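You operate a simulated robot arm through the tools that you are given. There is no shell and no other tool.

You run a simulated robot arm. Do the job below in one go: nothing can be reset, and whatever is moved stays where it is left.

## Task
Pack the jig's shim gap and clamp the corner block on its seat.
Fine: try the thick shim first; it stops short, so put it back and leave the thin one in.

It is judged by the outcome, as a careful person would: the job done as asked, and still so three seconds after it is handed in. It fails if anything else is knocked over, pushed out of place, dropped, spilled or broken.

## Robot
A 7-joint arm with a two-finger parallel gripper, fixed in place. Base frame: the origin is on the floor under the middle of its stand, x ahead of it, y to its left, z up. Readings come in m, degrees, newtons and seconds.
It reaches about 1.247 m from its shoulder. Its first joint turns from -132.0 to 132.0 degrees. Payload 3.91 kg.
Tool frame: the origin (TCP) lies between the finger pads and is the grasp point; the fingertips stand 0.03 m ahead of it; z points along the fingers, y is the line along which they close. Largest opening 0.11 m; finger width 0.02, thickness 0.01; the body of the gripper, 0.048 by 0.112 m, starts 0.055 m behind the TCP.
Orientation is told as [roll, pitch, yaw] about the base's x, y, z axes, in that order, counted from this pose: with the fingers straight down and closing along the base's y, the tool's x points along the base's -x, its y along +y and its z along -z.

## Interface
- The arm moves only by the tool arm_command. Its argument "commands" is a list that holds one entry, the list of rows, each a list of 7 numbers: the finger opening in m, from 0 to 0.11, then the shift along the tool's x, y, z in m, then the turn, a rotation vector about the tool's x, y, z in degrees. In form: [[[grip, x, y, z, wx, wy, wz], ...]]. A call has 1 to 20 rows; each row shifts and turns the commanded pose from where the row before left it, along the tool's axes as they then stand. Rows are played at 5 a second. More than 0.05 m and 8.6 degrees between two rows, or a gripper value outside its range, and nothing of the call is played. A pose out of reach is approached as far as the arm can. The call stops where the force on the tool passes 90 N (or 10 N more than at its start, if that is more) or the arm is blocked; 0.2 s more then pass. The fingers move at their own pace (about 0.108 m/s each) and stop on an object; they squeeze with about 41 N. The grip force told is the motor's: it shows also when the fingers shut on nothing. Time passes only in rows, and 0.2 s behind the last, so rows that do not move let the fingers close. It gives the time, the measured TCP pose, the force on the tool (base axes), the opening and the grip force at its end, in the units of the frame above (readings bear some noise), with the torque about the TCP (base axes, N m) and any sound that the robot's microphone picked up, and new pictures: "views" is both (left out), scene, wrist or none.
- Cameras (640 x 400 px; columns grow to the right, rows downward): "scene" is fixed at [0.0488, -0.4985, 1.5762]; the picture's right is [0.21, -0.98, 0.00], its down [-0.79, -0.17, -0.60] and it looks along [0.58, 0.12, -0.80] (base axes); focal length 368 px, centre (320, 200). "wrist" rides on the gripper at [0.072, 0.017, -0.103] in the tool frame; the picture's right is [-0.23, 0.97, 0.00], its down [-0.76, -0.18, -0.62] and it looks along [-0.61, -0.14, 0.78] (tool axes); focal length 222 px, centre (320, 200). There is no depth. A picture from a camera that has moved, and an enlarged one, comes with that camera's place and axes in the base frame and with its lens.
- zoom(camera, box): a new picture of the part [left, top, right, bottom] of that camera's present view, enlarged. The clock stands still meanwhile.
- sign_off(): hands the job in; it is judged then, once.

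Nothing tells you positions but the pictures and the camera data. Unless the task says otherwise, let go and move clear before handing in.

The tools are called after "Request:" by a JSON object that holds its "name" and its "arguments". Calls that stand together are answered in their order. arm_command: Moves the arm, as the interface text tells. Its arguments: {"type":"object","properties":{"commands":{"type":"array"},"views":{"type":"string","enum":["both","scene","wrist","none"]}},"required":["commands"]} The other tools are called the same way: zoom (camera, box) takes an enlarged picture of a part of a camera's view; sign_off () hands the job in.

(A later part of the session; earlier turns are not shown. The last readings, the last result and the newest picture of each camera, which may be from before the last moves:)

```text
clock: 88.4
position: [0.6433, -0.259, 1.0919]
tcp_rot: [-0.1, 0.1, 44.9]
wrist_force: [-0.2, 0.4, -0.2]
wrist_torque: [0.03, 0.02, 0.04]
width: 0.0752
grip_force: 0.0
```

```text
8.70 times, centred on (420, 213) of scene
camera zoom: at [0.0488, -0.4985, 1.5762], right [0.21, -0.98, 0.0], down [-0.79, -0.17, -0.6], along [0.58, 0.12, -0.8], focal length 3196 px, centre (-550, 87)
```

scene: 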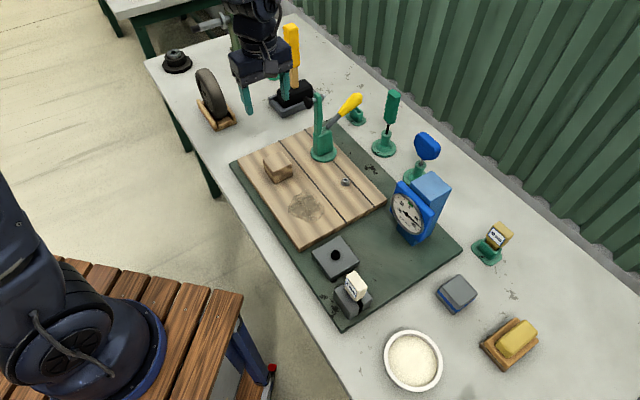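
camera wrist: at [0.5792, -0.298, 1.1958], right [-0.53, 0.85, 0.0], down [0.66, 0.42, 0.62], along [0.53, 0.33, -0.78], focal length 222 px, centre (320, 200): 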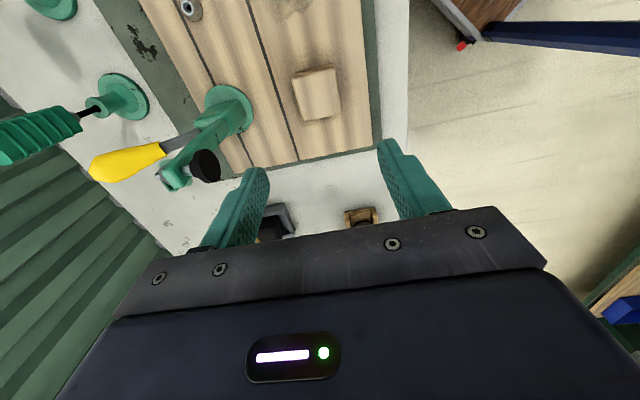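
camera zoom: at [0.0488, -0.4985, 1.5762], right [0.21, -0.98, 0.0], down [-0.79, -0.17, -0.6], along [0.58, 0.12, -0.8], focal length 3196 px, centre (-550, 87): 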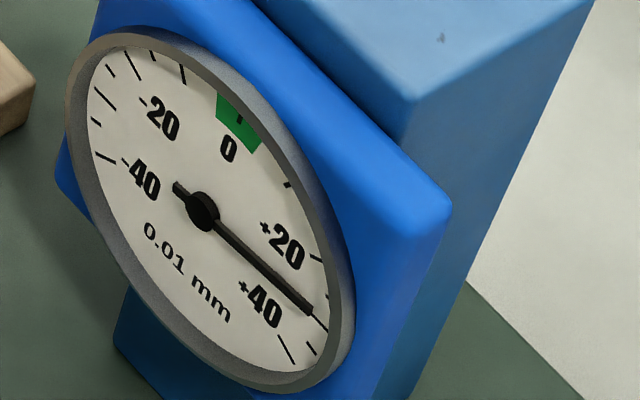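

The gauge now reads roughly +38, so it apparently tells how the block sits; zero is in the green. I'll take hold of the block again and move it by small amounts while watching the gauge.

Request:
{"name": "arm_command", "arguments": {"commands": [[[0.085, 0, -0.002, 0.05, 0, 0, 0], [0.085, 0, 0, 0.05, 0, 0, 0], [0.085, 0, 0, 0.05, 0, 0, 0], [0.085, 0, 0, 0.04, 0, 0, 0], [0.085, 0, 0, 0.016, 0, 0, 0], [0.085, 0, 0, 0, 0, 0, 0]]], "views": "wrist"}}

Request:
{"name": "zoom", "arguments": {"camera": "scene", "box": [400, 190, 440, 236]}}

```text
clock: 89.8
position: [0.6465, -0.2618, 0.8883]
tcp_rot: [-0.1, 0.2, 45.0]
wrist_force: [0.3, -0.6, 0.9]
wrist_torque: [-0.01, 0.02, -0.04]
width: 0.0849
grip_force: 0.0
camera wrist: at [0.5821, -0.2995, 0.9907], right [-0.53, 0.85, 0.0], down [0.66, 0.42, 0.62], along [0.53, 0.33, -0.78], focal length 222 px, centre (320, 200)
```

wrist: 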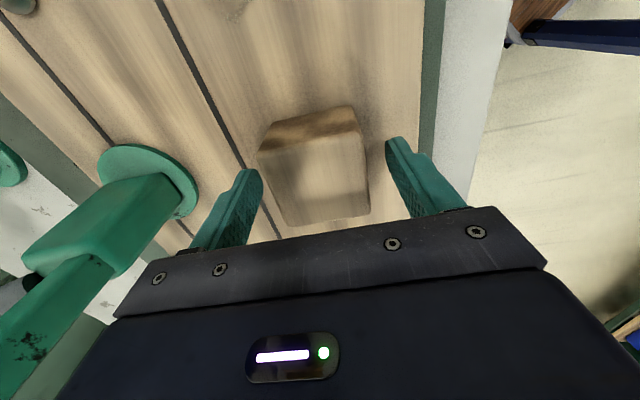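

```text
8.70 times, centred on (420, 213) of scene
camera zoom: at [0.0488, -0.4985, 1.5762], right [0.21, -0.98, 0.0], down [-0.79, -0.17, -0.6], along [0.58, 0.12, -0.8], focal length 3196 px, centre (-550, 87)
```

zoom: 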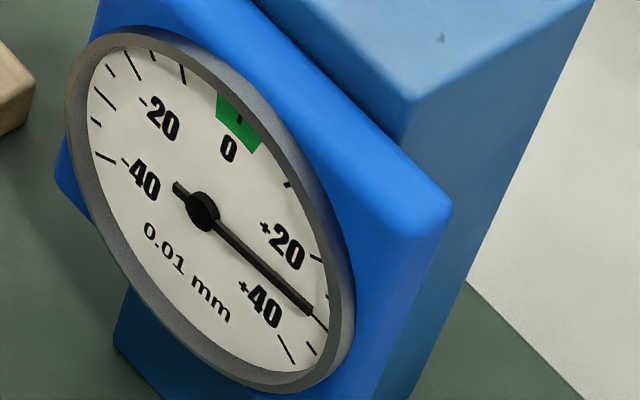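

Request:
{"name": "arm_command", "arguments": {"commands": [[[0.07, 0, 0, 0, 0, 0, 0], [0.055, 0, 0, 0, 0, 0, 0], [0.04, 0, 0, 0, 0, 0, 0], [0.04, 0, 0, 0, 0, 0, 0], [0.04, 0, 0, 0, 0, 0, 0]]], "views": "none"}}

Request:
{"name": "zoom", "arguments": {"camera": "scene", "box": [400, 190, 440, 236]}}

```text
clock: 91.0
position: [0.6461, -0.2611, 0.8875]
tcp_rot: [-0.3, 0.2, 45.0]
wrist_force: [0.9, -0.1, -0.1]
wrist_torque: [0.01, 0.01, 0.03]
width: 0.0553
grip_force: 41.1
```

```text
8.70 times, centred on (420, 213) of scene
camera zoom: at [0.0488, -0.4985, 1.5762], right [0.21, -0.98, 0.0], down [-0.79, -0.17, -0.6], along [0.58, 0.12, -0.8], focal length 3196 px, centre (-550, 87)
```

zoom: 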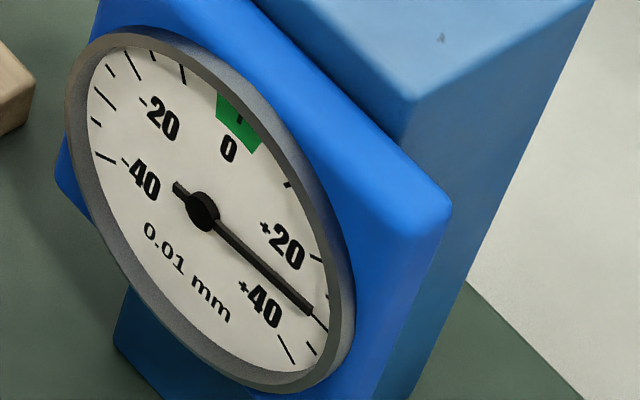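

Reading unchanged. I'll slide the block 4 mm along the board and look again.

Request:
{"name": "arm_command", "arguments": {"commands": [[[0.04, 0, 0, -0.001, 0, 0, 0], [0.04, -0.004, 0, 0, 0, 0, 0], [0.04, 0, 0, 0, 0, 0, 0]]], "views": "none"}}

Request:
{"name": "zoom", "arguments": {"camera": "scene", "box": [400, 190, 440, 236]}}

```text
clock: 91.8
position: [0.6493, -0.2587, 0.8883]
tcp_rot: [-0.2, 0.2, 45.0]
wrist_force: [0.3, 0.1, -0.6]
wrist_torque: [0.0, -0.01, -0.01]
width: 0.0549
grip_force: 40.8
```

```text
8.70 times, centred on (420, 213) of scene
camera zoom: at [0.0488, -0.4985, 1.5762], right [0.21, -0.98, 0.0], down [-0.79, -0.17, -0.6], along [0.58, 0.12, -0.8], focal length 3196 px, centre (-550, 87)
```

zoom: 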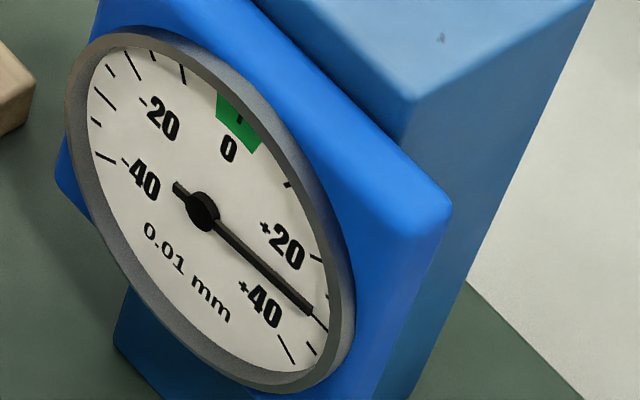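

Request:
{"name": "arm_command", "arguments": {"commands": [[[0.04, 0.004, 0, 0, 0, 0, 0], [0.04, 0, 0, -0.03, 0, 0, 0], [0.04, 0, 0, 0, 0, 0, 0]]], "views": "none"}}

Request:
{"name": "zoom", "arguments": {"camera": "scene", "box": [400, 190, 440, 236]}}

```text
clock: 92.6
position: [0.6469, -0.263, 0.9189]
tcp_rot: [-0.2, 0.1, 45.0]
wrist_force: [0.1, -0.4, -0.1]
wrist_torque: [0.02, -0.02, -0.01]
width: 0.0556
grip_force: 41.0
```

```text
8.70 times, centred on (420, 213) of scene
camera zoom: at [0.0488, -0.4985, 1.5762], right [0.21, -0.98, 0.0], down [-0.79, -0.17, -0.6], along [0.58, 0.12, -0.8], focal length 3196 px, centre (-550, 87)
```

zoom: 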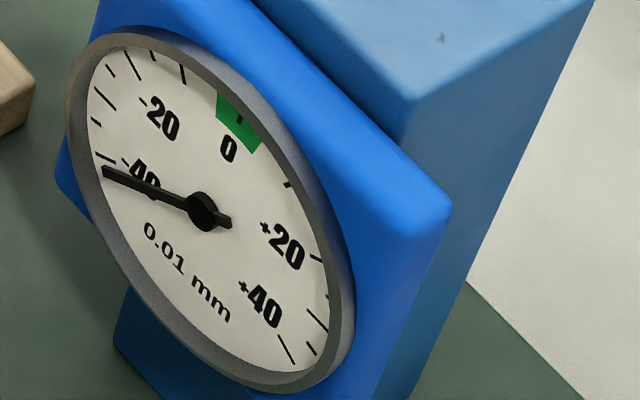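

Lifting the block returns the gauge to -43, so the gauge really does sense what stands on this seat. It read +40, out of the green zone, with the wooden block; I'll set it down again and try shifting it across (B direction) to see whether that matters.

Request:
{"name": "arm_command", "arguments": {"commands": [[[0.04, 0, 0.004, 0.02, 0, 0, 0], [0.04, 0, 0, 0.008, 0, 0, 0], [0.04, 0, 0, 0, 0, 0, 0]]], "views": "none"}}

Request:
{"name": "zoom", "arguments": {"camera": "scene", "box": [400, 190, 440, 236]}}

Request:
{"name": "arm_command", "arguments": {"commands": [[[0.04, 0, 0.004, 0, 0, 0, 0], [0.04, 0, 0.004, 0, 0, 0, 0], [0.04, 0, 0, 0, 0, 0, 0]]], "views": "none"}}

Request:
{"name": "zoom", "arguments": {"camera": "scene", "box": [400, 190, 440, 236]}}

```text
clock: 93.4
position: [0.6443, -0.2606, 0.8915]
tcp_rot: [-0.2, 0.0, 45.0]
wrist_force: [-0.1, -0.2, -0.5]
wrist_torque: [0.0, 0.0, 0.03]
width: 0.0553
grip_force: 41.2
```

```text
8.70 times, centred on (420, 213) of scene
camera zoom: at [0.0488, -0.4985, 1.5762], right [0.21, -0.98, 0.0], down [-0.79, -0.17, -0.6], along [0.58, 0.12, -0.8], focal length 3196 px, centre (-550, 87)
```

zoom: 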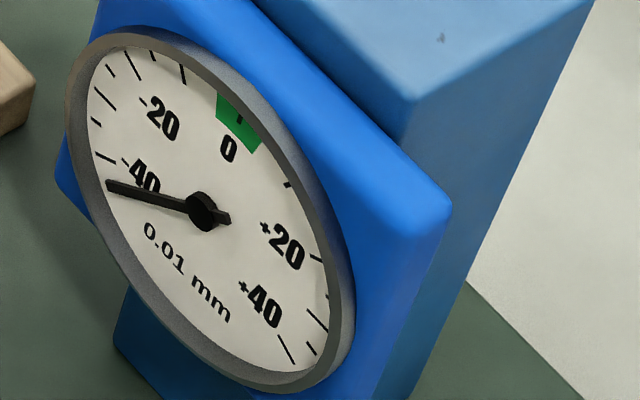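

```text
clock: 94.2
position: [0.6386, -0.2532, 0.8917]
tcp_rot: [-0.1, 0.1, 44.9]
wrist_force: [0.8, -0.6, -0.5]
wrist_torque: [-0.01, 0.02, -0.03]
width: 0.0551
grip_force: 40.9
```

```text
8.70 times, centred on (420, 213) of scene
camera zoom: at [0.0488, -0.4985, 1.5762], right [0.21, -0.98, 0.0], down [-0.79, -0.17, -0.6], along [0.58, 0.12, -0.8], focal length 3196 px, centre (-550, 87)
```

zoom: 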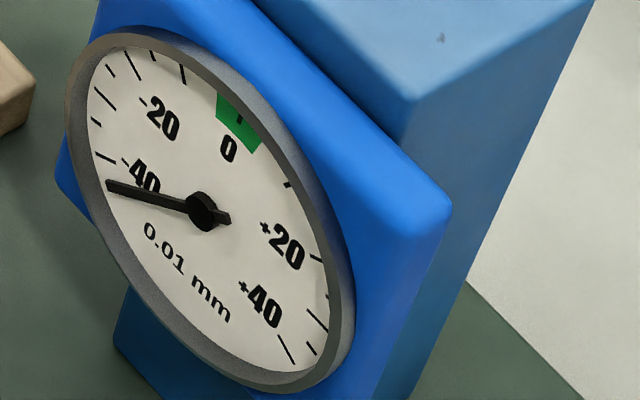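

Request:
{"name": "arm_command", "arguments": {"commands": [[[0.04, 0, 0, 0.002, 0, 0, 0], [0.04, 0, 0, 0.002, 0, 0, 0], [0.04, 0, 0, 0, 0, 0, 0]]], "views": "none"}}

Request:
{"name": "zoom", "arguments": {"camera": "scene", "box": [400, 190, 440, 236]}}

```text
clock: 95.0
position: [0.6396, -0.2537, 0.8878]
tcp_rot: [-0.2, 0.0, 45.0]
wrist_force: [-0.8, 1.4, 12.2]
wrist_torque: [0.3, 0.35, -0.02]
width: 0.0556
grip_force: 41.2
```

```text
8.70 times, centred on (420, 213) of scene
camera zoom: at [0.0488, -0.4985, 1.5762], right [0.21, -0.98, 0.0], down [-0.79, -0.17, -0.6], along [0.58, 0.12, -0.8], focal length 3196 px, centre (-550, 87)
```

zoom: 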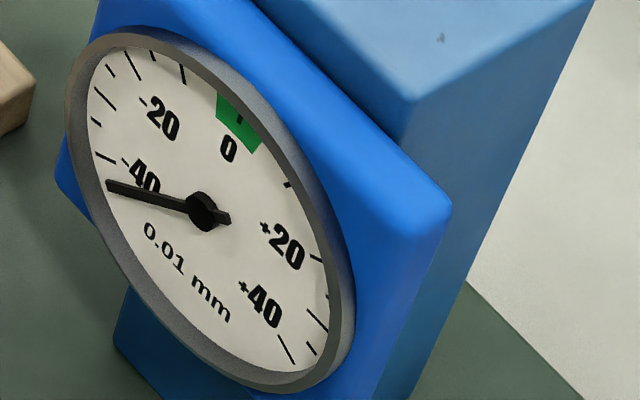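

With the block 12 mm further from the clamp the gauge reads -45 even when resting on the board, so it depends on the position across. I'll step it back toward the clamp in small steps and track the reading.

Request:
{"name": "arm_command", "arguments": {"commands": [[[0.04, 0, 0, -0.001, 0, 0, 0], [0.04, 0, -0.004, 0, 0, 0, 0], [0.04, 0, 0, 0.0005, 0, 0, 0], [0.04, 0, 0, 0, 0, 0, 0]]], "views": "none"}}

Request:
{"name": "zoom", "arguments": {"camera": "scene", "box": [400, 190, 440, 236]}}

Request:
{"name": "arm_command", "arguments": {"commands": [[[0.04, 0, -0.003, 0, 0, 0, 0], [0.04, 0, 0, 0, 0, 0, 0], [0.04, 0, 0, 0, 0, 0, 0]]], "views": "none"}}

Request:
{"name": "zoom", "arguments": {"camera": "scene", "box": [400, 190, 440, 236]}}

```text
clock: 96.0
position: [0.6408, -0.2573, 0.8881]
tcp_rot: [-0.2, 0.1, 44.9]
wrist_force: [1.9, 2.2, 4.5]
wrist_torque: [0.18, 0.09, -0.04]
width: 0.0553
grip_force: 40.9
```

```text
8.70 times, centred on (420, 213) of scene
camera zoom: at [0.0488, -0.4985, 1.5762], right [0.21, -0.98, 0.0], down [-0.79, -0.17, -0.6], along [0.58, 0.12, -0.8], focal length 3196 px, centre (-550, 87)
```

zoom: 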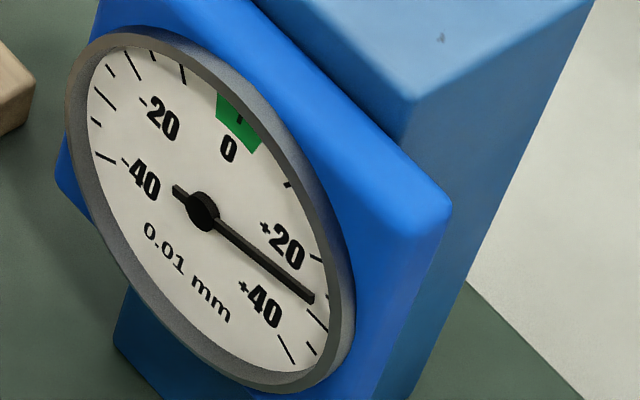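

```text
clock: 96.8
position: [0.6419, -0.2593, 0.8879]
tcp_rot: [-0.2, 0.0, 45.0]
wrist_force: [-1.7, 1.9, 9.4]
wrist_torque: [0.26, 0.34, 0.04]
width: 0.0552
grip_force: 40.5
```

```text
8.70 times, centred on (420, 213) of scene
camera zoom: at [0.0488, -0.4985, 1.5762], right [0.21, -0.98, 0.0], down [-0.79, -0.17, -0.6], along [0.58, 0.12, -0.8], focal length 3196 px, centre (-550, 87)
```

zoom: 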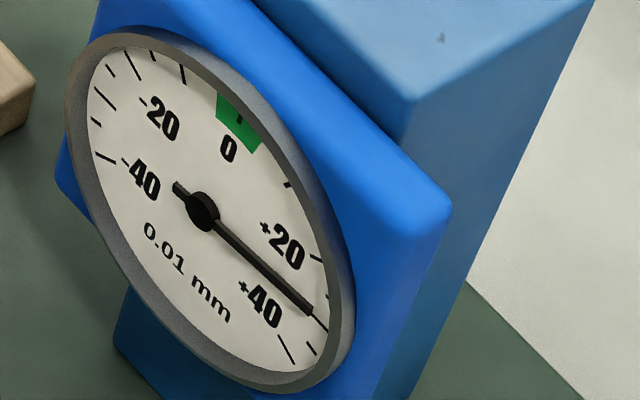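

The gauge reads about +40 anywhere on the seat and drops to -45 off it. I'll find the other edges of the seat zone so I can centre the block, first toward the clamp.

Request:
{"name": "arm_command", "arguments": {"commands": [[[0.04, 0, -0.005, -0.0005, 0, 0, 0], [0.04, 0, -0.006, 0, 0, 0, 0], [0.04, 0, 0, 0, 0, 0, 0], [0.04, 0, 0, 0, 0, 0, 0]]], "views": "none"}}

Request:
{"name": "zoom", "arguments": {"camera": "scene", "box": [400, 190, 440, 236]}}

Request:
{"name": "arm_command", "arguments": {"commands": [[[0.04, 0, -0.004, 0, 0, 0, 0], [0.04, 0, 0, 0, 0, 0, 0], [0.04, 0, 0, 0, 0, 0, 0]]], "views": "none"}}

Request:
{"name": "zoom", "arguments": {"camera": "scene", "box": [400, 190, 440, 236]}}

```text
clock: 97.8
position: [0.651, -0.2673, 0.8887]
tcp_rot: [-0.2, 0.1, 45.0]
wrist_force: [0.3, -0.2, -0.1]
wrist_torque: [0.0, 0.01, -0.03]
width: 0.0557
grip_force: 41.2
```

```text
8.70 times, centred on (420, 213) of scene
camera zoom: at [0.0488, -0.4985, 1.5762], right [0.21, -0.98, 0.0], down [-0.79, -0.17, -0.6], along [0.58, 0.12, -0.8], focal length 3196 px, centre (-550, 87)
```

zoom: 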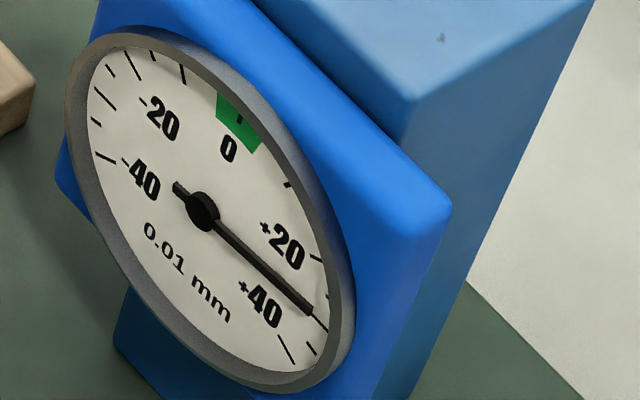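

```text
clock: 98.6
position: [0.6536, -0.2702, 0.8875]
tcp_rot: [-0.2, 0.1, 45.0]
wrist_force: [-0.6, -0.5, -1.2]
wrist_torque: [0.0, 0.02, -0.03]
width: 0.0557
grip_force: 41.3
```

```text
8.70 times, centred on (420, 213) of scene
camera zoom: at [0.0488, -0.4985, 1.5762], right [0.21, -0.98, 0.0], down [-0.79, -0.17, -0.6], along [0.58, 0.12, -0.8], focal length 3196 px, centre (-550, 87)
```

zoom: 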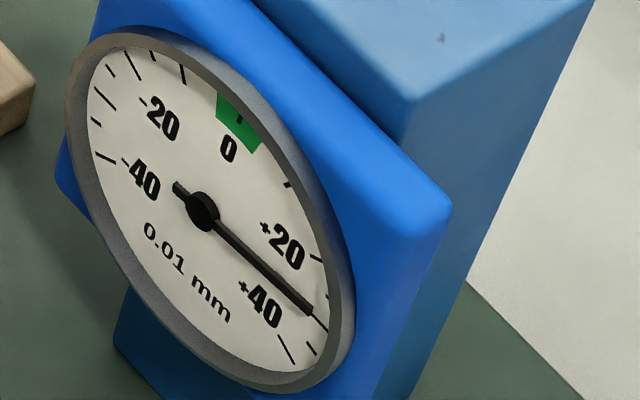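

Request:
{"name": "arm_command", "arguments": {"commands": [[[0.04, 0, -0.004, 0, 0, 0, 0], [0.04, 0, 0, 0, 0, 0, 0], [0.04, 0, 0, 0, 0, 0, 0]]], "views": "none"}}

Request:
{"name": "zoom", "arguments": {"camera": "scene", "box": [400, 190, 440, 236]}}

Request:
{"name": "zoom", "arguments": {"camera": "scene", "box": [230, 80, 350, 200]}}

```text
clock: 99.4
position: [0.658, -0.2736, 0.8867]
tcp_rot: [-0.2, 0.2, 44.9]
wrist_force: [0.4, 0.0, -0.2]
wrist_torque: [-0.02, 0.03, 0.01]
width: 0.0554
grip_force: 41.1
```

```text
8.70 times, centred on (420, 213) of scene
camera zoom: at [0.0488, -0.4985, 1.5762], right [0.21, -0.98, 0.0], down [-0.79, -0.17, -0.6], along [0.58, 0.12, -0.8], focal length 3196 px, centre (-550, 87)
```

zoom: 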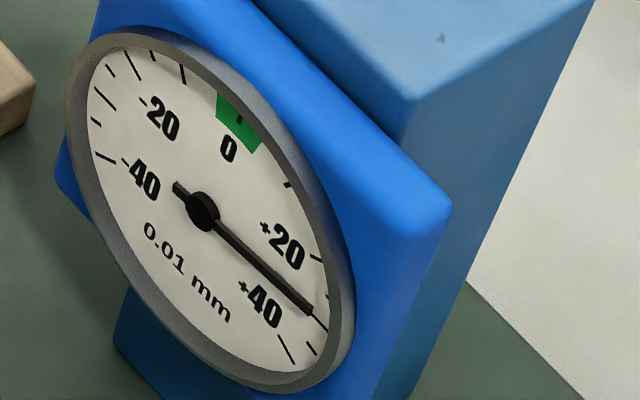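

```text
3.33 times, centred on (290, 140) of scene
camera zoom: at [0.0488, -0.4985, 1.5762], right [0.21, -0.98, 0.0], down [-0.79, -0.17, -0.6], along [0.58, 0.12, -0.8], focal length 1225 px, centre (420, 400)
```

zoom: 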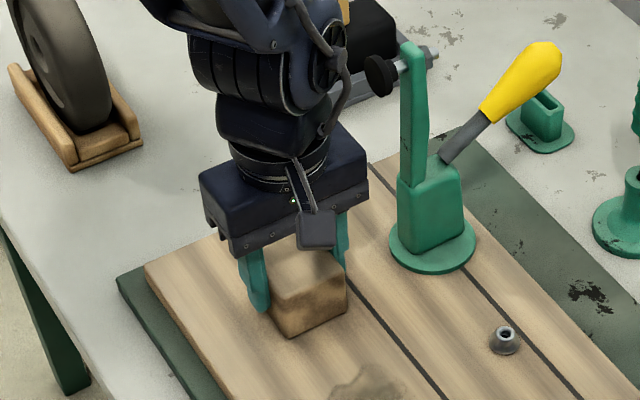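

The seat zone is generous, but the wooden block always reads +40, never green, just as an oversize part would. The grey banded block of the same size may be the true one, so I'll return the wooden block exactly to where it stood and then try the grey one on the gauge.

Request:
{"name": "arm_command", "arguments": {"commands": [[[0.04, 0, 0.002, -0.02, 0, 0, 0], [0.04, 0, 0.006, -0.04, 0, 0, 0], [0.04, -0.0377, 0.0055, 0, 0, 0, 0], [0.04, -0.0377, 0.0055, 0, 0, 0, 0], [0.04, -0.0377, 0.0055, 0, 0, 0, 0], [0.04, -0.0377, 0.0055, 0, 0, 0, 0], [0.04, -0.0377, 0.0055, 0, 0, 0, 0], [0.04, 0, 0, 0.04, 0, 0, 0], [0.04, 0, 0, 0.03, 0, 0, 0], [0.04, 0, 0, 0.015, 0, 0, 0], [0.04, 0, 0, 0.006, 0, 0, 0], [0.04, 0, 0, 0.004, 0, 0, 0], [0.04, 0, 0, 0, 0, 0, 0]]]}}

Request:
{"name": "zoom", "arguments": {"camera": "scene", "box": [190, 80, 310, 180]}}

```text
clock: 102.2
position: [0.7669, -0.1148, 0.8518]
tcp_rot: [-0.2, 0.1, 45.0]
wrist_force: [0.9, 0.2, -0.9]
wrist_torque: [-0.01, 0.04, 0.01]
width: 0.0554
grip_force: 41.5
camera wrist: at [0.7026, -0.1533, 0.9561], right [-0.53, 0.85, 0.0], down [0.66, 0.42, 0.62], along [0.53, 0.33, -0.78], focal length 222 px, centre (320, 200)
```

scene: 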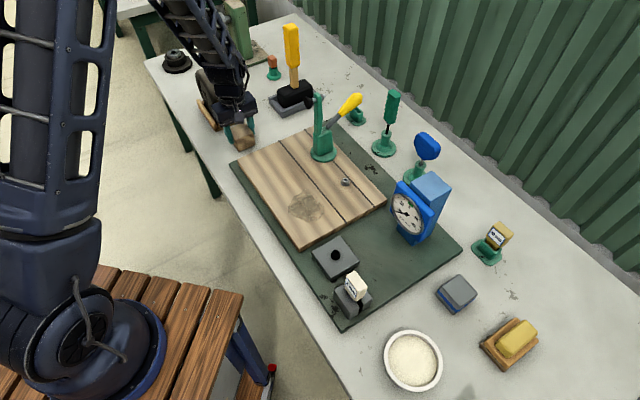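
wrist: 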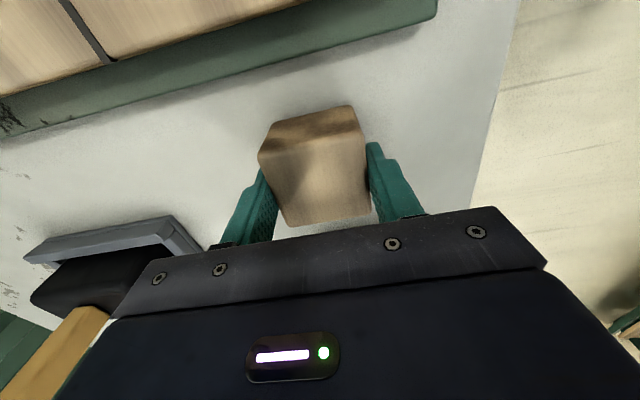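

```text
4.00 times, centred on (250, 130) of scene
camera zoom: at [0.0488, -0.4985, 1.5762], right [0.21, -0.98, 0.0], down [-0.79, -0.17, -0.6], along [0.58, 0.12, -0.8], focal length 1470 px, centre (600, 480)
```

zoom: 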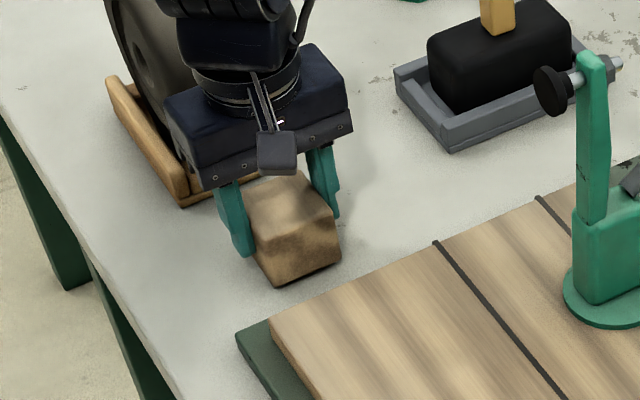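

Request:
{"name": "arm_command", "arguments": {"commands": [[[0.04, 0, 0, 0.002, 0, 0, 0], [0.04, 0, 0, 0.001, 0, 0, 0], [0.04, 0, 0, 0.001, 0, 0, 0], [0.04, 0, 0, 0, 0, 0, 0]]], "views": "none"}}

Request:
{"name": "zoom", "arguments": {"camera": "scene", "box": [225, 115, 265, 155]}}

```text
clock: 103.2
position: [0.7647, -0.1149, 0.8483]
tcp_rot: [-0.2, 0.1, 45.1]
wrist_force: [0.7, 0.3, -1.0]
wrist_torque: [0.0, -0.03, -0.02]
width: 0.0555
grip_force: 40.8
```

```text
10.00 times, centred on (245, 135) of scene
camera zoom: at [0.0488, -0.4985, 1.5762], right [0.21, -0.98, 0.0], down [-0.79, -0.17, -0.6], along [0.58, 0.12, -0.8], focal length 3675 px, centre (1070, 850)
```

zoom: 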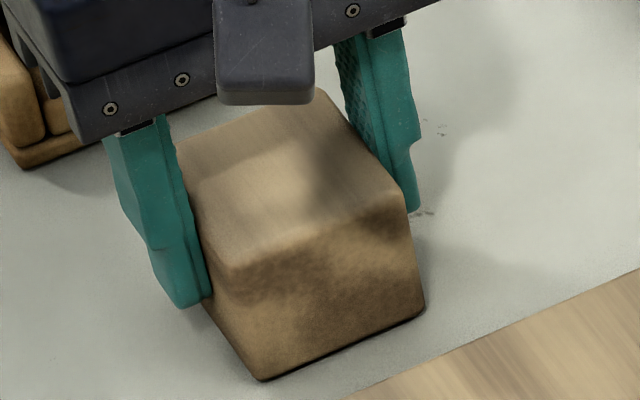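

The block is about 3 mm off its original spot; I'll correct that and set it down.

Request:
{"name": "arm_command", "arguments": {"commands": [[[0.04, -0.0013, 0.0027, 0, 0, 0, 0], [0.04, 0, 0, 0.001, 0, 0, 0], [0.04, 0, 0, 0.001, 0, 0, 0], [0.04, 0, 0, 0, 0, 0, 0]]], "views": "none"}}

Request:
{"name": "zoom", "arguments": {"camera": "scene", "box": [225, 115, 265, 155]}}

```text
clock: 104.2
position: [0.7645, -0.1115, 0.8473]
tcp_rot: [-0.3, -0.1, 45.1]
wrist_force: [1.1, 3.7, 25.0]
wrist_torque: [0.37, 0.56, -0.02]
width: 0.0552
grip_force: 41.3
```

```text
10.00 times, centred on (245, 135) of scene
camera zoom: at [0.0488, -0.4985, 1.5762], right [0.21, -0.98, 0.0], down [-0.79, -0.17, -0.6], along [0.58, 0.12, -0.8], focal length 3675 px, centre (1070, 850)
```

zoom: 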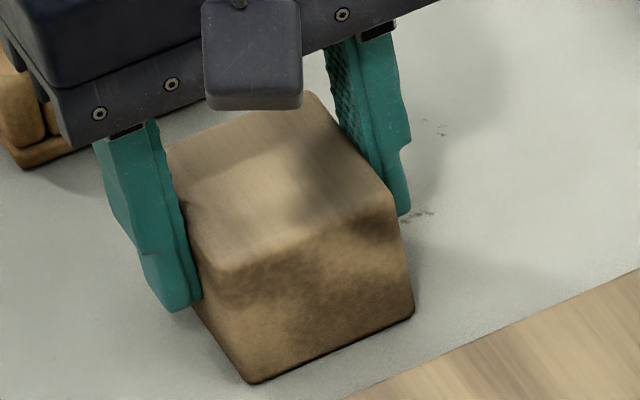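

The wooden block is back on its original spot. I'll release it, rise and travel to the grey banded block at about (0.411, -0.721).

Request:
{"name": "arm_command", "arguments": {"commands": [[[0.04, 0, 0, -0.001, 0, 0, 0], [0.06, 0, 0, 0, 0, 0, 0], [0.085, 0, 0, 0, 0, 0, 0], [0.085, 0, 0, -0.02, 0, 0, 0], [0.085, 0, 0, -0.04, 0, 0, 0], [0.085, 0, 0, -0.05, 0, 0, 0], [0.085, 0, 0, -0.05, 0, 0, 0], [0.085, 0, 0, -0.05, 0, 0, 0], [0.085, 0, 0, -0.05, 0, 0, 0], [0.085, 0, 0, -0.04, 0, 0, 0], [0.085, 0, 0, 0, 0, 0, 0]]]}}

Request:
{"name": "zoom", "arguments": {"camera": "scene", "box": [225, 115, 265, 155]}}

Request:
{"name": "arm_command", "arguments": {"commands": [[[0.085, 0.0454, -0.01215, 0, 0, 0, 0], [0.085, 0.0454, -0.01215, 0, 0, 0, 0], [0.085, 0.0454, -0.01215, 0, 0, 0, 0], [0.085, 0.0454, -0.01215, 0, 0, 0, 0], [0.085, 0.0454, -0.01215, 0, 0, 0, 0], [0.085, 0.0454, -0.01215, 0, 0, 0, 0], [0.085, 0.0454, -0.01215, 0, 0, 0, 0], [0.085, 0.0454, -0.01215, 0, 0, 0, 0], [0.085, 0.0454, -0.01215, 0, 0, 0, 0], [0.085, 0.0454, -0.01215, 0, 0, 0, 0], [0.085, 0.0454, -0.01215, 0, 0, 0, 0], [0.085, 0.0454, -0.01215, 0, 0, 0, 0], [0.085, 0.0454, -0.01215, 0, 0, 0, 0], [0.085, 0.0454, -0.01215, 0, 0, 0, 0], [0.085, 0.0454, -0.01215, 0, 0, 0, 0], [0.085, 0, 0, 0.05, 0, 0, 0], [0.085, 0, 0, 0.05, 0, 0, 0], [0.085, 0, 0, 0, 0, 0, 0]]]}}

Request:
{"name": "zoom", "arguments": {"camera": "wrist", "box": [240, 30, 400, 180]}}

```text
clock: 106.6
position: [0.7634, -0.1098, 1.1454]
tcp_rot: [-0.2, 0.1, 45.0]
wrist_force: [-0.2, -0.3, -1.1]
wrist_torque: [-0.01, 0.01, 0.04]
width: 0.085
grip_force: 0.1
camera wrist: at [0.7004, -0.1498, 1.2482], right [-0.53, 0.85, 0.0], down [0.66, 0.42, 0.62], along [0.53, 0.33, -0.78], focal length 222 px, centre (320, 200)
```

scene: 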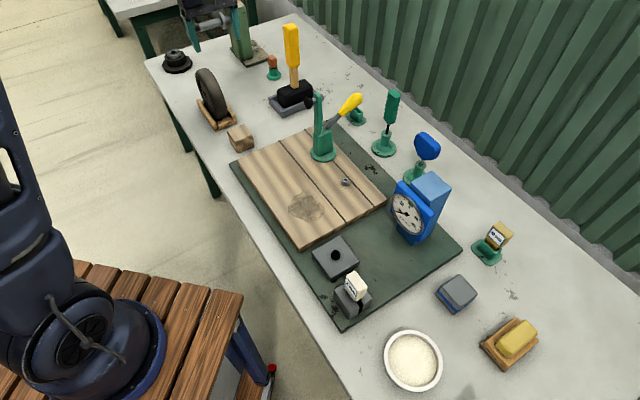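
wrist: 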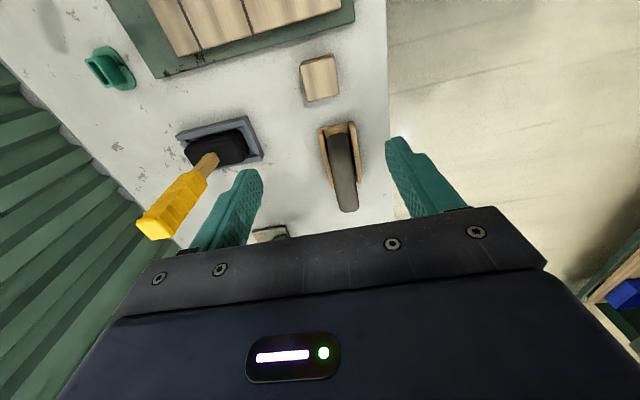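

```text
10.00 times, centred on (245, 135) of scene
camera zoom: at [0.0488, -0.4985, 1.5762], right [0.21, -0.98, 0.0], down [-0.79, -0.17, -0.6], along [0.58, 0.12, -0.8], focal length 3675 px, centre (1070, 850)
```

zoom: 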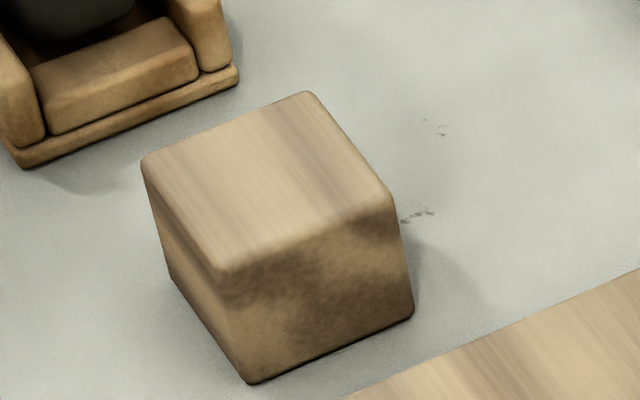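

```text
clock: 110.4
position: [0.411, -0.7202, 1.0476]
tcp_rot: [-0.2, 0.1, 45.0]
wrist_force: [-0.5, -0.2, 0.2]
wrist_torque: [0.01, 0.0, 0.02]
width: 0.085
grip_force: 0.0
camera wrist: at [0.3467, -0.7581, 1.1508], right [-0.53, 0.85, 0.0], down [0.66, 0.42, 0.62], along [0.53, 0.33, -0.78], focal length 222 px, centre (320, 200)
```

scene: 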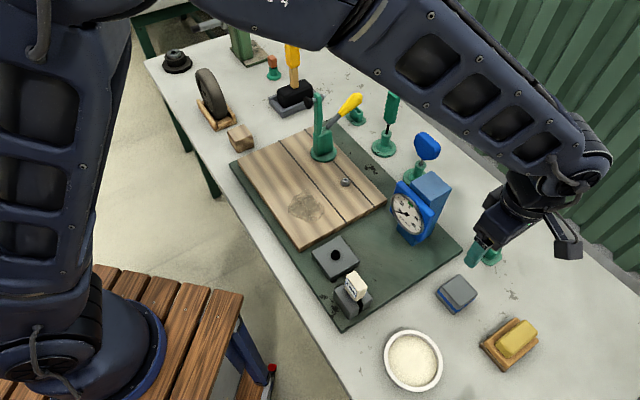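
wrist: 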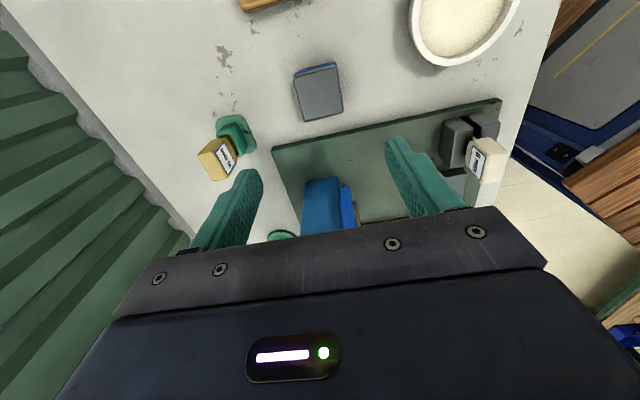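

```text
2.67 times, centred on (320, 105) of wrist
camera zoom: at [0.3467, -0.7581, 1.1508], right [-0.53, 0.85, 0.0], down [0.66, 0.42, 0.62], along [0.53, 0.33, -0.78], focal length 592 px, centre (320, 453)
```

zoom: 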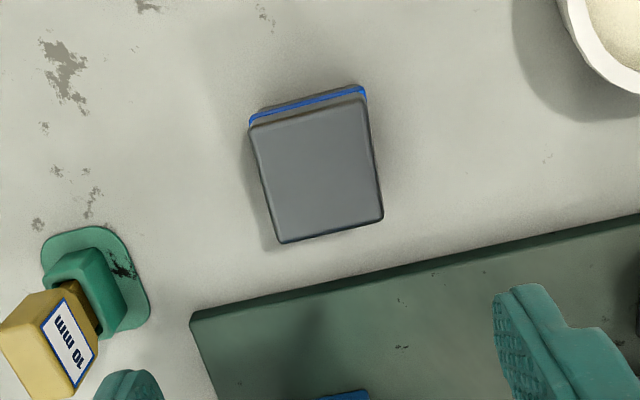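

The wooden block is back precisely and the gripper is lined up over the grey block. I'll lower around it.

Request:
{"name": "arm_command", "arguments": {"commands": [[[0.085, 0, -0.001, 0.05, 0, 0, 0], [0.085, 0, 0, 0.05, 0, 0, 0], [0.085, 0, 0, 0.05, 0, 0, 0], [0.085, 0, 0, 0.04, 0, 0, 0], [0.085, 0, 0, 0, 0, 0, 0]]], "views": "wrist"}}

Request:
{"name": "zoom", "arguments": {"camera": "wrist", "box": [200, 80, 440, 230]}}

```text
clock: 111.6
position: [0.4117, -0.72, 0.8555]
tcp_rot: [-0.2, 0.2, 45.0]
wrist_force: [0.7, 0.9, -0.1]
wrist_torque: [-0.04, -0.01, 0.0]
width: 0.085
grip_force: 0.0
camera wrist: at [0.3475, -0.759, 0.96], right [-0.53, 0.85, 0.0], down [0.66, 0.42, 0.62], along [0.53, 0.33, -0.78], focal length 222 px, centre (320, 200)
```

wrist: 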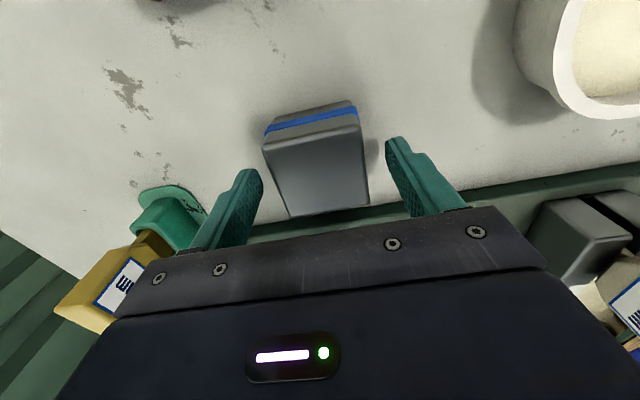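

```text
2.67 times, centred on (320, 155) of wrist
camera zoom: at [0.3475, -0.759, 0.96], right [-0.53, 0.85, 0.0], down [0.66, 0.42, 0.62], along [0.53, 0.33, -0.78], focal length 592 px, centre (320, 320)
```

zoom: 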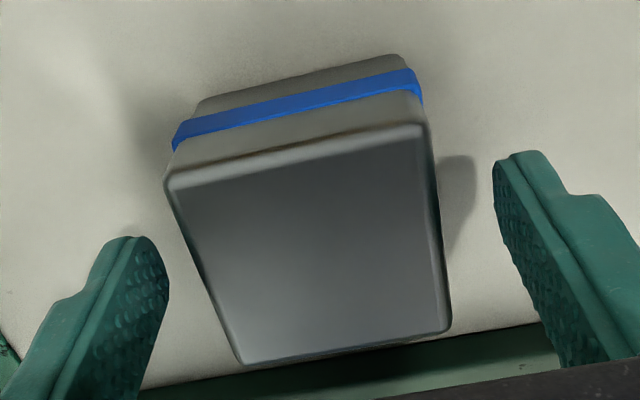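

Request:
{"name": "arm_command", "arguments": {"commands": [[[0.085, 0.001, 0, 0.008, 0, 0, 0], [0.07, 0, 0, 0, 0, 0, 0], [0.055, 0, 0, 0, 0, 0, 0], [0.04, 0, 0, 0, 0, 0, 0], [0.04, 0, 0, 0, 0, 0, 0], [0.04, 0, 0, 0, 0, 0, 0]]], "views": "wrist"}}

Request:
{"name": "zoom", "arguments": {"camera": "scene", "box": [430, 270, 486, 314]}}

```text
clock: 113.0
position: [0.4121, -0.722, 0.8487]
tcp_rot: [-0.2, 0.1, 45.1]
wrist_force: [-0.9, 0.4, -0.9]
wrist_torque: [-0.02, 0.05, 0.0]
width: 0.0557
grip_force: 41.1
camera wrist: at [0.3472, -0.7608, 0.9524], right [-0.53, 0.85, 0.0], down [0.66, 0.42, 0.62], along [0.53, 0.33, -0.78], focal length 222 px, centre (320, 200)
```

wrist: 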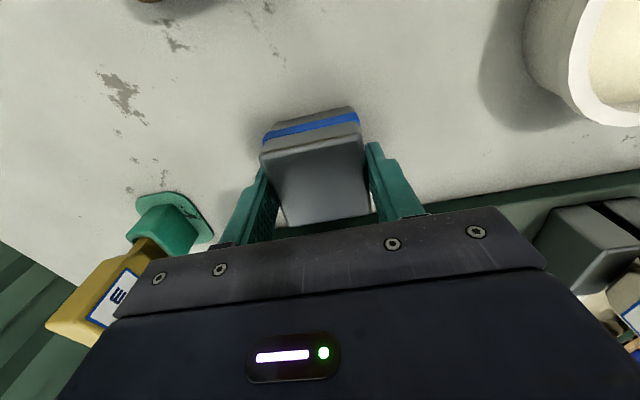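

```text
9.09 times, centred on (458, 292) of scene
camera zoom: at [0.0488, -0.4985, 1.5762], right [0.21, -0.98, 0.0], down [-0.79, -0.17, -0.6], along [0.58, 0.12, -0.8], focal length 3341 px, centre (-934, -636)
```

zoom: 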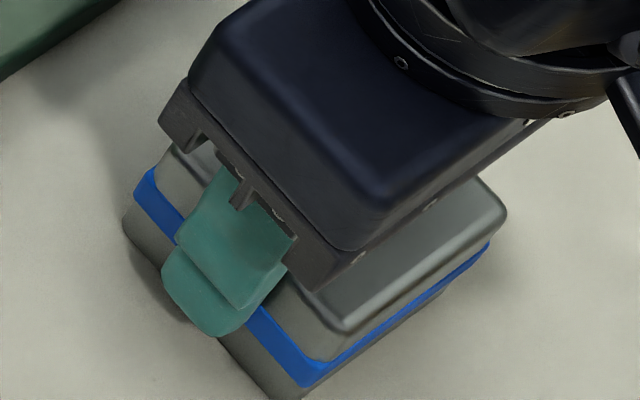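

The grey block is held. I'll lift it high enough to clear everything, go out toward the front first (avoiding the gauge), then along the board to above the seat.

Request:
{"name": "arm_command", "arguments": {"commands": [[[0.04, 0, 0, -0.02, 0, 0, 0], [0.04, 0, 0, -0.04, 0, 0, 0], [0.04, 0, 0, -0.05, 0, 0, 0], [0.04, 0, 0, -0.05, 0, 0, 0], [0.04, 0, 0, -0.02, 0, 0, 0], [0.04, 0, 0.03975, 0, 0, 0, 0], [0.04, 0, 0.03975, 0, 0, 0, 0], [0.04, 0, 0.03975, 0, 0, 0, 0], [0.04, 0, 0.03975, 0, 0, 0, 0], [0.04, 0, 0, 0, 0, 0, 0]]]}}

Request:
{"name": "arm_command", "arguments": {"commands": [[[0.04, -0.04475, 0, 0, 0, 0, 0], [0.04, -0.04475, 0, 0, 0, 0, 0], [0.04, -0.04475, 0, 0, 0, 0, 0], [0.04, -0.04475, 0, 0, 0, 0, 0], [0.04, -0.04475, 0, 0, 0, 0, 0], [0.04, -0.04475, 0, 0, 0, 0, 0], [0.04, -0.04475, 0, 0, 0, 0, 0], [0.04, -0.04475, 0, 0, 0, 0, 0], [0.04, -0.04475, 0, 0, 0, 0, 0], [0.04, -0.04475, 0, 0, 0, 0, 0], [0.04, -0.0447, 0, 0, 0, 0, 0], [0.04, 0, 0, 0, 0, 0, 0]]]}}

Request:
{"name": "zoom", "arguments": {"camera": "wrist", "box": [120, 20, 440, 220]}}

```text
clock: 115.2
position: [0.2969, -0.6093, 1.03]
tcp_rot: [-0.2, 0.1, 45.0]
wrist_force: [-0.1, -1.4, -4.4]
wrist_torque: [0.01, 0.01, 0.03]
width: 0.0558
grip_force: 40.7
camera wrist: at [0.2333, -0.6481, 1.1332], right [-0.53, 0.85, 0.0], down [0.66, 0.42, 0.62], along [0.53, 0.33, -0.78], focal length 222 px, centre (320, 200)
```

scene: 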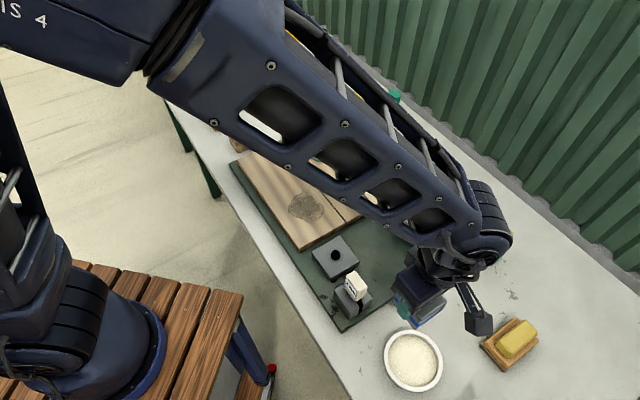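
wrist: 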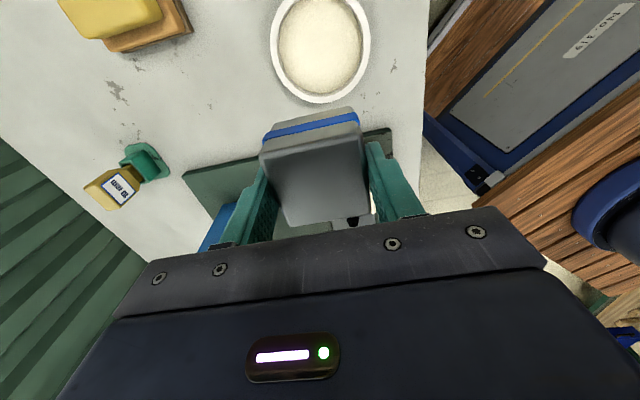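

```text
clock: 117.8
position: [0.6464, -0.2601, 1.0303]
tcp_rot: [-0.1, 0.1, 45.0]
wrist_force: [-0.4, -0.2, -3.6]
wrist_torque: [0.0, -0.01, -0.01]
width: 0.0559
grip_force: 41.0
camera wrist: at [0.5826, -0.2985, 1.1332], right [-0.53, 0.85, 0.0], down [0.66, 0.42, 0.62], along [0.53, 0.33, -0.78], focal length 222 px, centre (320, 200)
```

scene: 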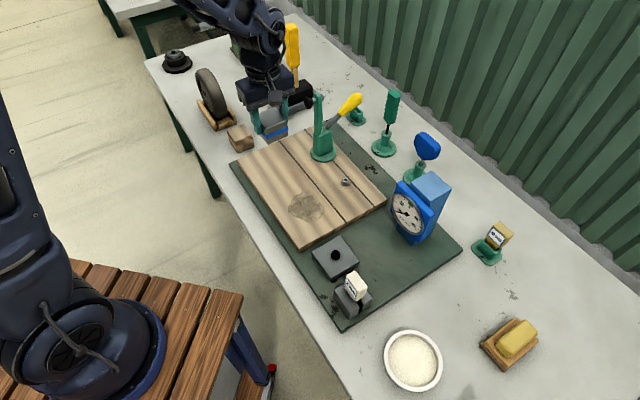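
wrist: 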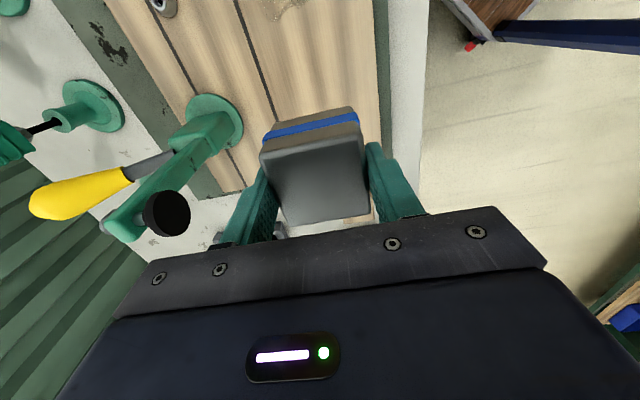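

```text
2.00 times, centred on (280, 120) of wrist
camera zoom: at [0.5826, -0.2985, 1.1332], right [-0.53, 0.85, 0.0], down [0.66, 0.42, 0.62], along [0.53, 0.33, -0.78], focal length 444 px, centre (400, 360)
```

zoom: 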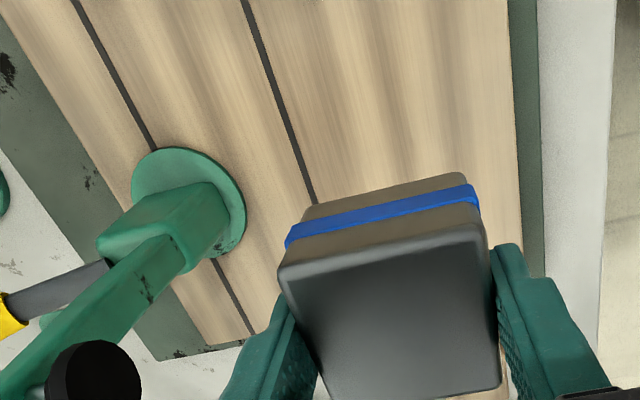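

The grey block weighs about 0.4 kg, clearly a real machined part. It's over the seat now; I'll lower it onto the board and read the gauge.

Request:
{"name": "arm_command", "arguments": {"commands": [[[0.04, 0, 0, 0.045, 0, 0, 0], [0.04, 0, 0, 0.045, 0, 0, 0], [0.04, 0, 0, 0.035, 0, 0, 0], [0.04, 0, 0, 0.01, 0, 0, 0], [0.04, 0, 0, 0.003, 0, 0, 0], [0.04, 0, 0, 0.002, 0, 0, 0], [0.04, 0, 0, 0, 0, 0, 0]]], "views": "none"}}

Request:
{"name": "zoom", "arguments": {"camera": "scene", "box": [400, 190, 440, 236]}}

```text
clock: 119.4
position: [0.646, -0.2622, 0.8894]
tcp_rot: [-0.2, 0.1, 45.0]
wrist_force: [0.0, -1.3, 0.9]
wrist_torque: [-0.01, 0.13, -0.01]
width: 0.0561
grip_force: 41.0
```

```text
8.70 times, centred on (420, 213) of scene
camera zoom: at [0.0488, -0.4985, 1.5762], right [0.21, -0.98, 0.0], down [-0.79, -0.17, -0.6], along [0.58, 0.12, -0.8], focal length 3196 px, centre (-550, 87)
```

zoom: 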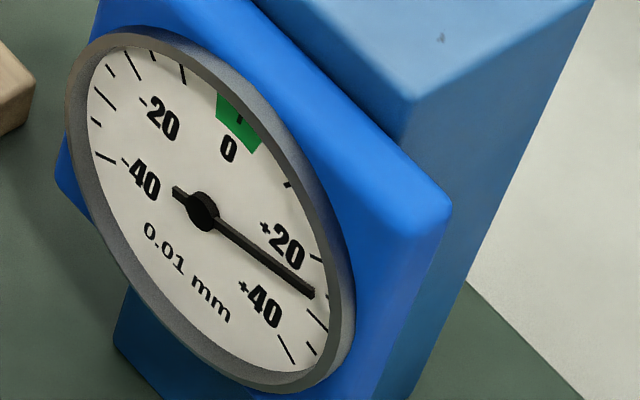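

Request:
{"name": "arm_command", "arguments": {"commands": [[[0.04, 0, 0, 0.001, 0, 0, 0], [0.04, 0, 0, 0, 0, 0, 0], [0.04, 0, 0, 0, 0, 0, 0], [0.04, 0, 0, 0, 0, 0, 0]]], "views": "none"}}

Request:
{"name": "zoom", "arguments": {"camera": "scene", "box": [400, 190, 440, 236]}}

```text
clock: 120.4
position: [0.6459, -0.2622, 0.8887]
tcp_rot: [-0.2, 0.0, 45.0]
wrist_force: [-0.8, -5.7, 27.3]
wrist_torque: [0.22, 0.74, 0.07]
width: 0.0558
grip_force: 40.9
```

```text
8.70 times, centred on (420, 213) of scene
camera zoom: at [0.0488, -0.4985, 1.5762], right [0.21, -0.98, 0.0], down [-0.79, -0.17, -0.6], along [0.58, 0.12, -0.8], focal length 3196 px, centre (-550, 87)
```

zoom: 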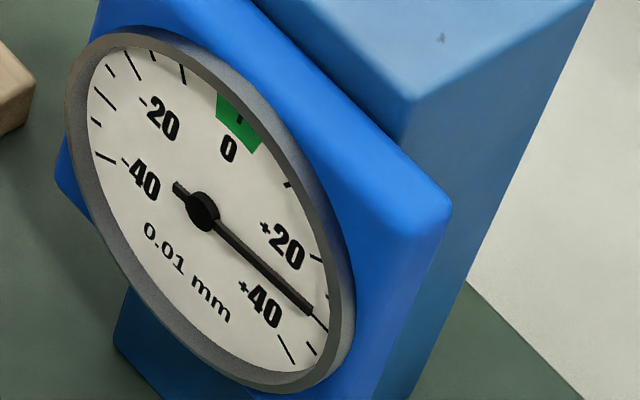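

The gauge gives the same +40 for both blocks, so it only senses that something is on the seat; perhaps it centres once clamped. The grey block is a solid metal part in the jig's own grey and blue, like the shim labels and the gauge, and setting up a jig concerns its own parts, so I now take this one as the corner block. I'll map the seat zone along the board to centre it.

Request:
{"name": "arm_command", "arguments": {"commands": [[[0.04, 0, 0, -0.0015, 0, 0, 0], [0.04, 0.006, 0, 0, 0, 0, 0], [0.04, 0.006, 0, 0, 0, 0, 0], [0.04, 0, 0, 0, 0, 0, 0], [0.04, 0, 0, 0, 0, 0, 0], [0.04, 0, 0, 0, 0, 0, 0]]], "views": "none"}}

Request:
{"name": "zoom", "arguments": {"camera": "scene", "box": [400, 190, 440, 236]}}

Request:
{"name": "arm_command", "arguments": {"commands": [[[0.04, 0.006, 0, 0, 0, 0, 0], [0.04, 0, 0, 0, 0, 0, 0], [0.04, 0, 0, 0, 0, 0, 0], [0.04, 0, 0, 0, 0, 0, 0]]], "views": "none"}}

Request:
{"name": "zoom", "arguments": {"camera": "scene", "box": [400, 190, 440, 236]}}

```text
clock: 121.8
position: [0.6379, -0.2711, 0.8902]
tcp_rot: [-0.1, 0.1, 45.0]
wrist_force: [0.4, 0.4, -4.6]
wrist_torque: [0.0, 0.04, -0.01]
width: 0.0558
grip_force: 40.6
```

```text
8.70 times, centred on (420, 213) of scene
camera zoom: at [0.0488, -0.4985, 1.5762], right [0.21, -0.98, 0.0], down [-0.79, -0.17, -0.6], along [0.58, 0.12, -0.8], focal length 3196 px, centre (-550, 87)
```

zoom: 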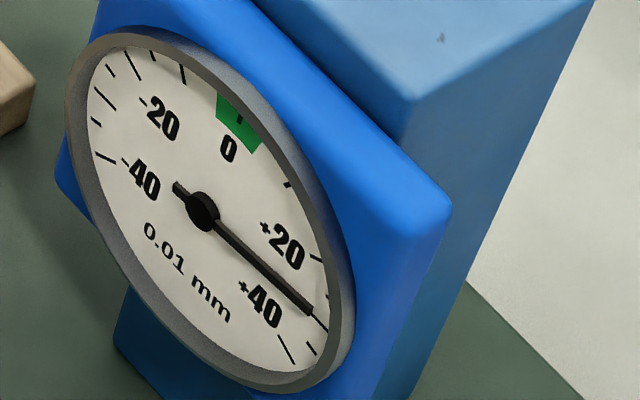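

```text
clock: 122.8
position: [0.6334, -0.2748, 0.8911]
tcp_rot: [-0.2, 0.1, 44.9]
wrist_force: [0.7, 0.7, -4.1]
wrist_torque: [0.0, -0.01, 0.01]
width: 0.0559
grip_force: 40.7
```

```text
8.70 times, centred on (420, 213) of scene
camera zoom: at [0.0488, -0.4985, 1.5762], right [0.21, -0.98, 0.0], down [-0.79, -0.17, -0.6], along [0.58, 0.12, -0.8], focal length 3196 px, centre (-550, 87)
```

zoom: 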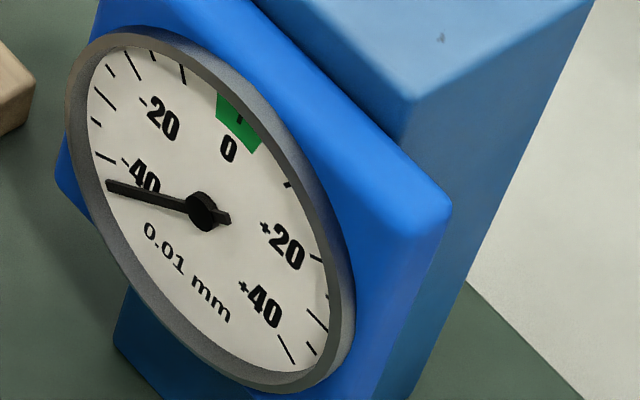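

The edge on one side is about 15 mm off. Now the other side.

Request:
{"name": "arm_command", "arguments": {"commands": [[[0.04, -0.014, 0, 0, 0, 0, 0], [0.04, -0.014, 0, 0, 0, 0, 0], [0.04, 0, 0, 0, 0, 0, 0], [0.04, 0, 0, 0, 0, 0, 0], [0.04, 0, 0, 0, 0, 0, 0]]], "views": "none"}}

Request:
{"name": "zoom", "arguments": {"camera": "scene", "box": [400, 190, 440, 236]}}

Request:
{"name": "arm_command", "arguments": {"commands": [[[0.04, -0.006, 0, 0, 0, 0, 0], [0.04, 0, 0, 0, 0, 0, 0], [0.04, 0, 0, 0, 0, 0, 0], [0.04, 0, 0, 0, 0, 0, 0]]], "views": "none"}}

Request:
{"name": "zoom", "arguments": {"camera": "scene", "box": [400, 190, 440, 236]}}

```text
clock: 124.0
position: [0.6549, -0.2543, 0.8909]
tcp_rot: [-0.2, 0.1, 45.0]
wrist_force: [0.6, 0.9, -4.5]
wrist_torque: [-0.05, -0.03, 0.02]
width: 0.056
grip_force: 41.0
```

```text
8.70 times, centred on (420, 213) of scene
camera zoom: at [0.0488, -0.4985, 1.5762], right [0.21, -0.98, 0.0], down [-0.79, -0.17, -0.6], along [0.58, 0.12, -0.8], focal length 3196 px, centre (-550, 87)
```

zoom: 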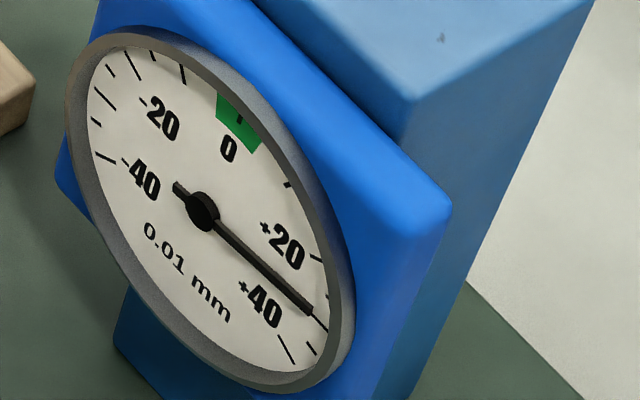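

```text
clock: 125.0
position: [0.6582, -0.2507, 0.8922]
tcp_rot: [-0.2, 0.2, 45.0]
wrist_force: [0.4, -0.1, -4.8]
wrist_torque: [0.02, 0.03, 0.0]
width: 0.056
grip_force: 41.0
```

```text
8.70 times, centred on (420, 213) of scene
camera zoom: at [0.0488, -0.4985, 1.5762], right [0.21, -0.98, 0.0], down [-0.79, -0.17, -0.6], along [0.58, 0.12, -0.8], focal length 3196 px, centre (-550, 87)
```

zoom: 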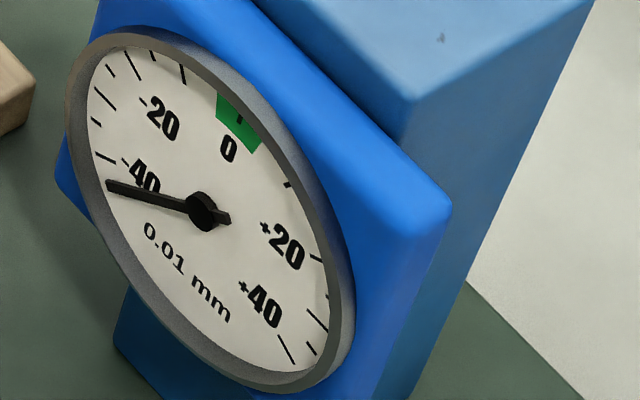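

The seat zone is about ±14 mm, centred within a millimetre of where I first put the block along the board, and about 2–3 mm closer to the clamp. I'll place the grey block at that centre and set it down.

Request:
{"name": "arm_command", "arguments": {"commands": [[[0.04, 0.0085, -0.0012, 0, 0, 0, 0], [0.04, 0.0085, -0.0013, 0, 0, 0, 0], [0.04, 0, 0, 0.001, 0, 0, 0], [0.04, 0, 0, 0.001, 0, 0, 0], [0.04, 0, 0, 0, 0, 0, 0]]], "views": "none"}}

```text
clock: 126.2
position: [0.6471, -0.265, 0.8884]
tcp_rot: [-0.3, 0.0, 45.0]
wrist_force: [-1.6, -2.1, 21.8]
wrist_torque: [0.29, 0.7, 0.1]
width: 0.0559
grip_force: 41.6
```

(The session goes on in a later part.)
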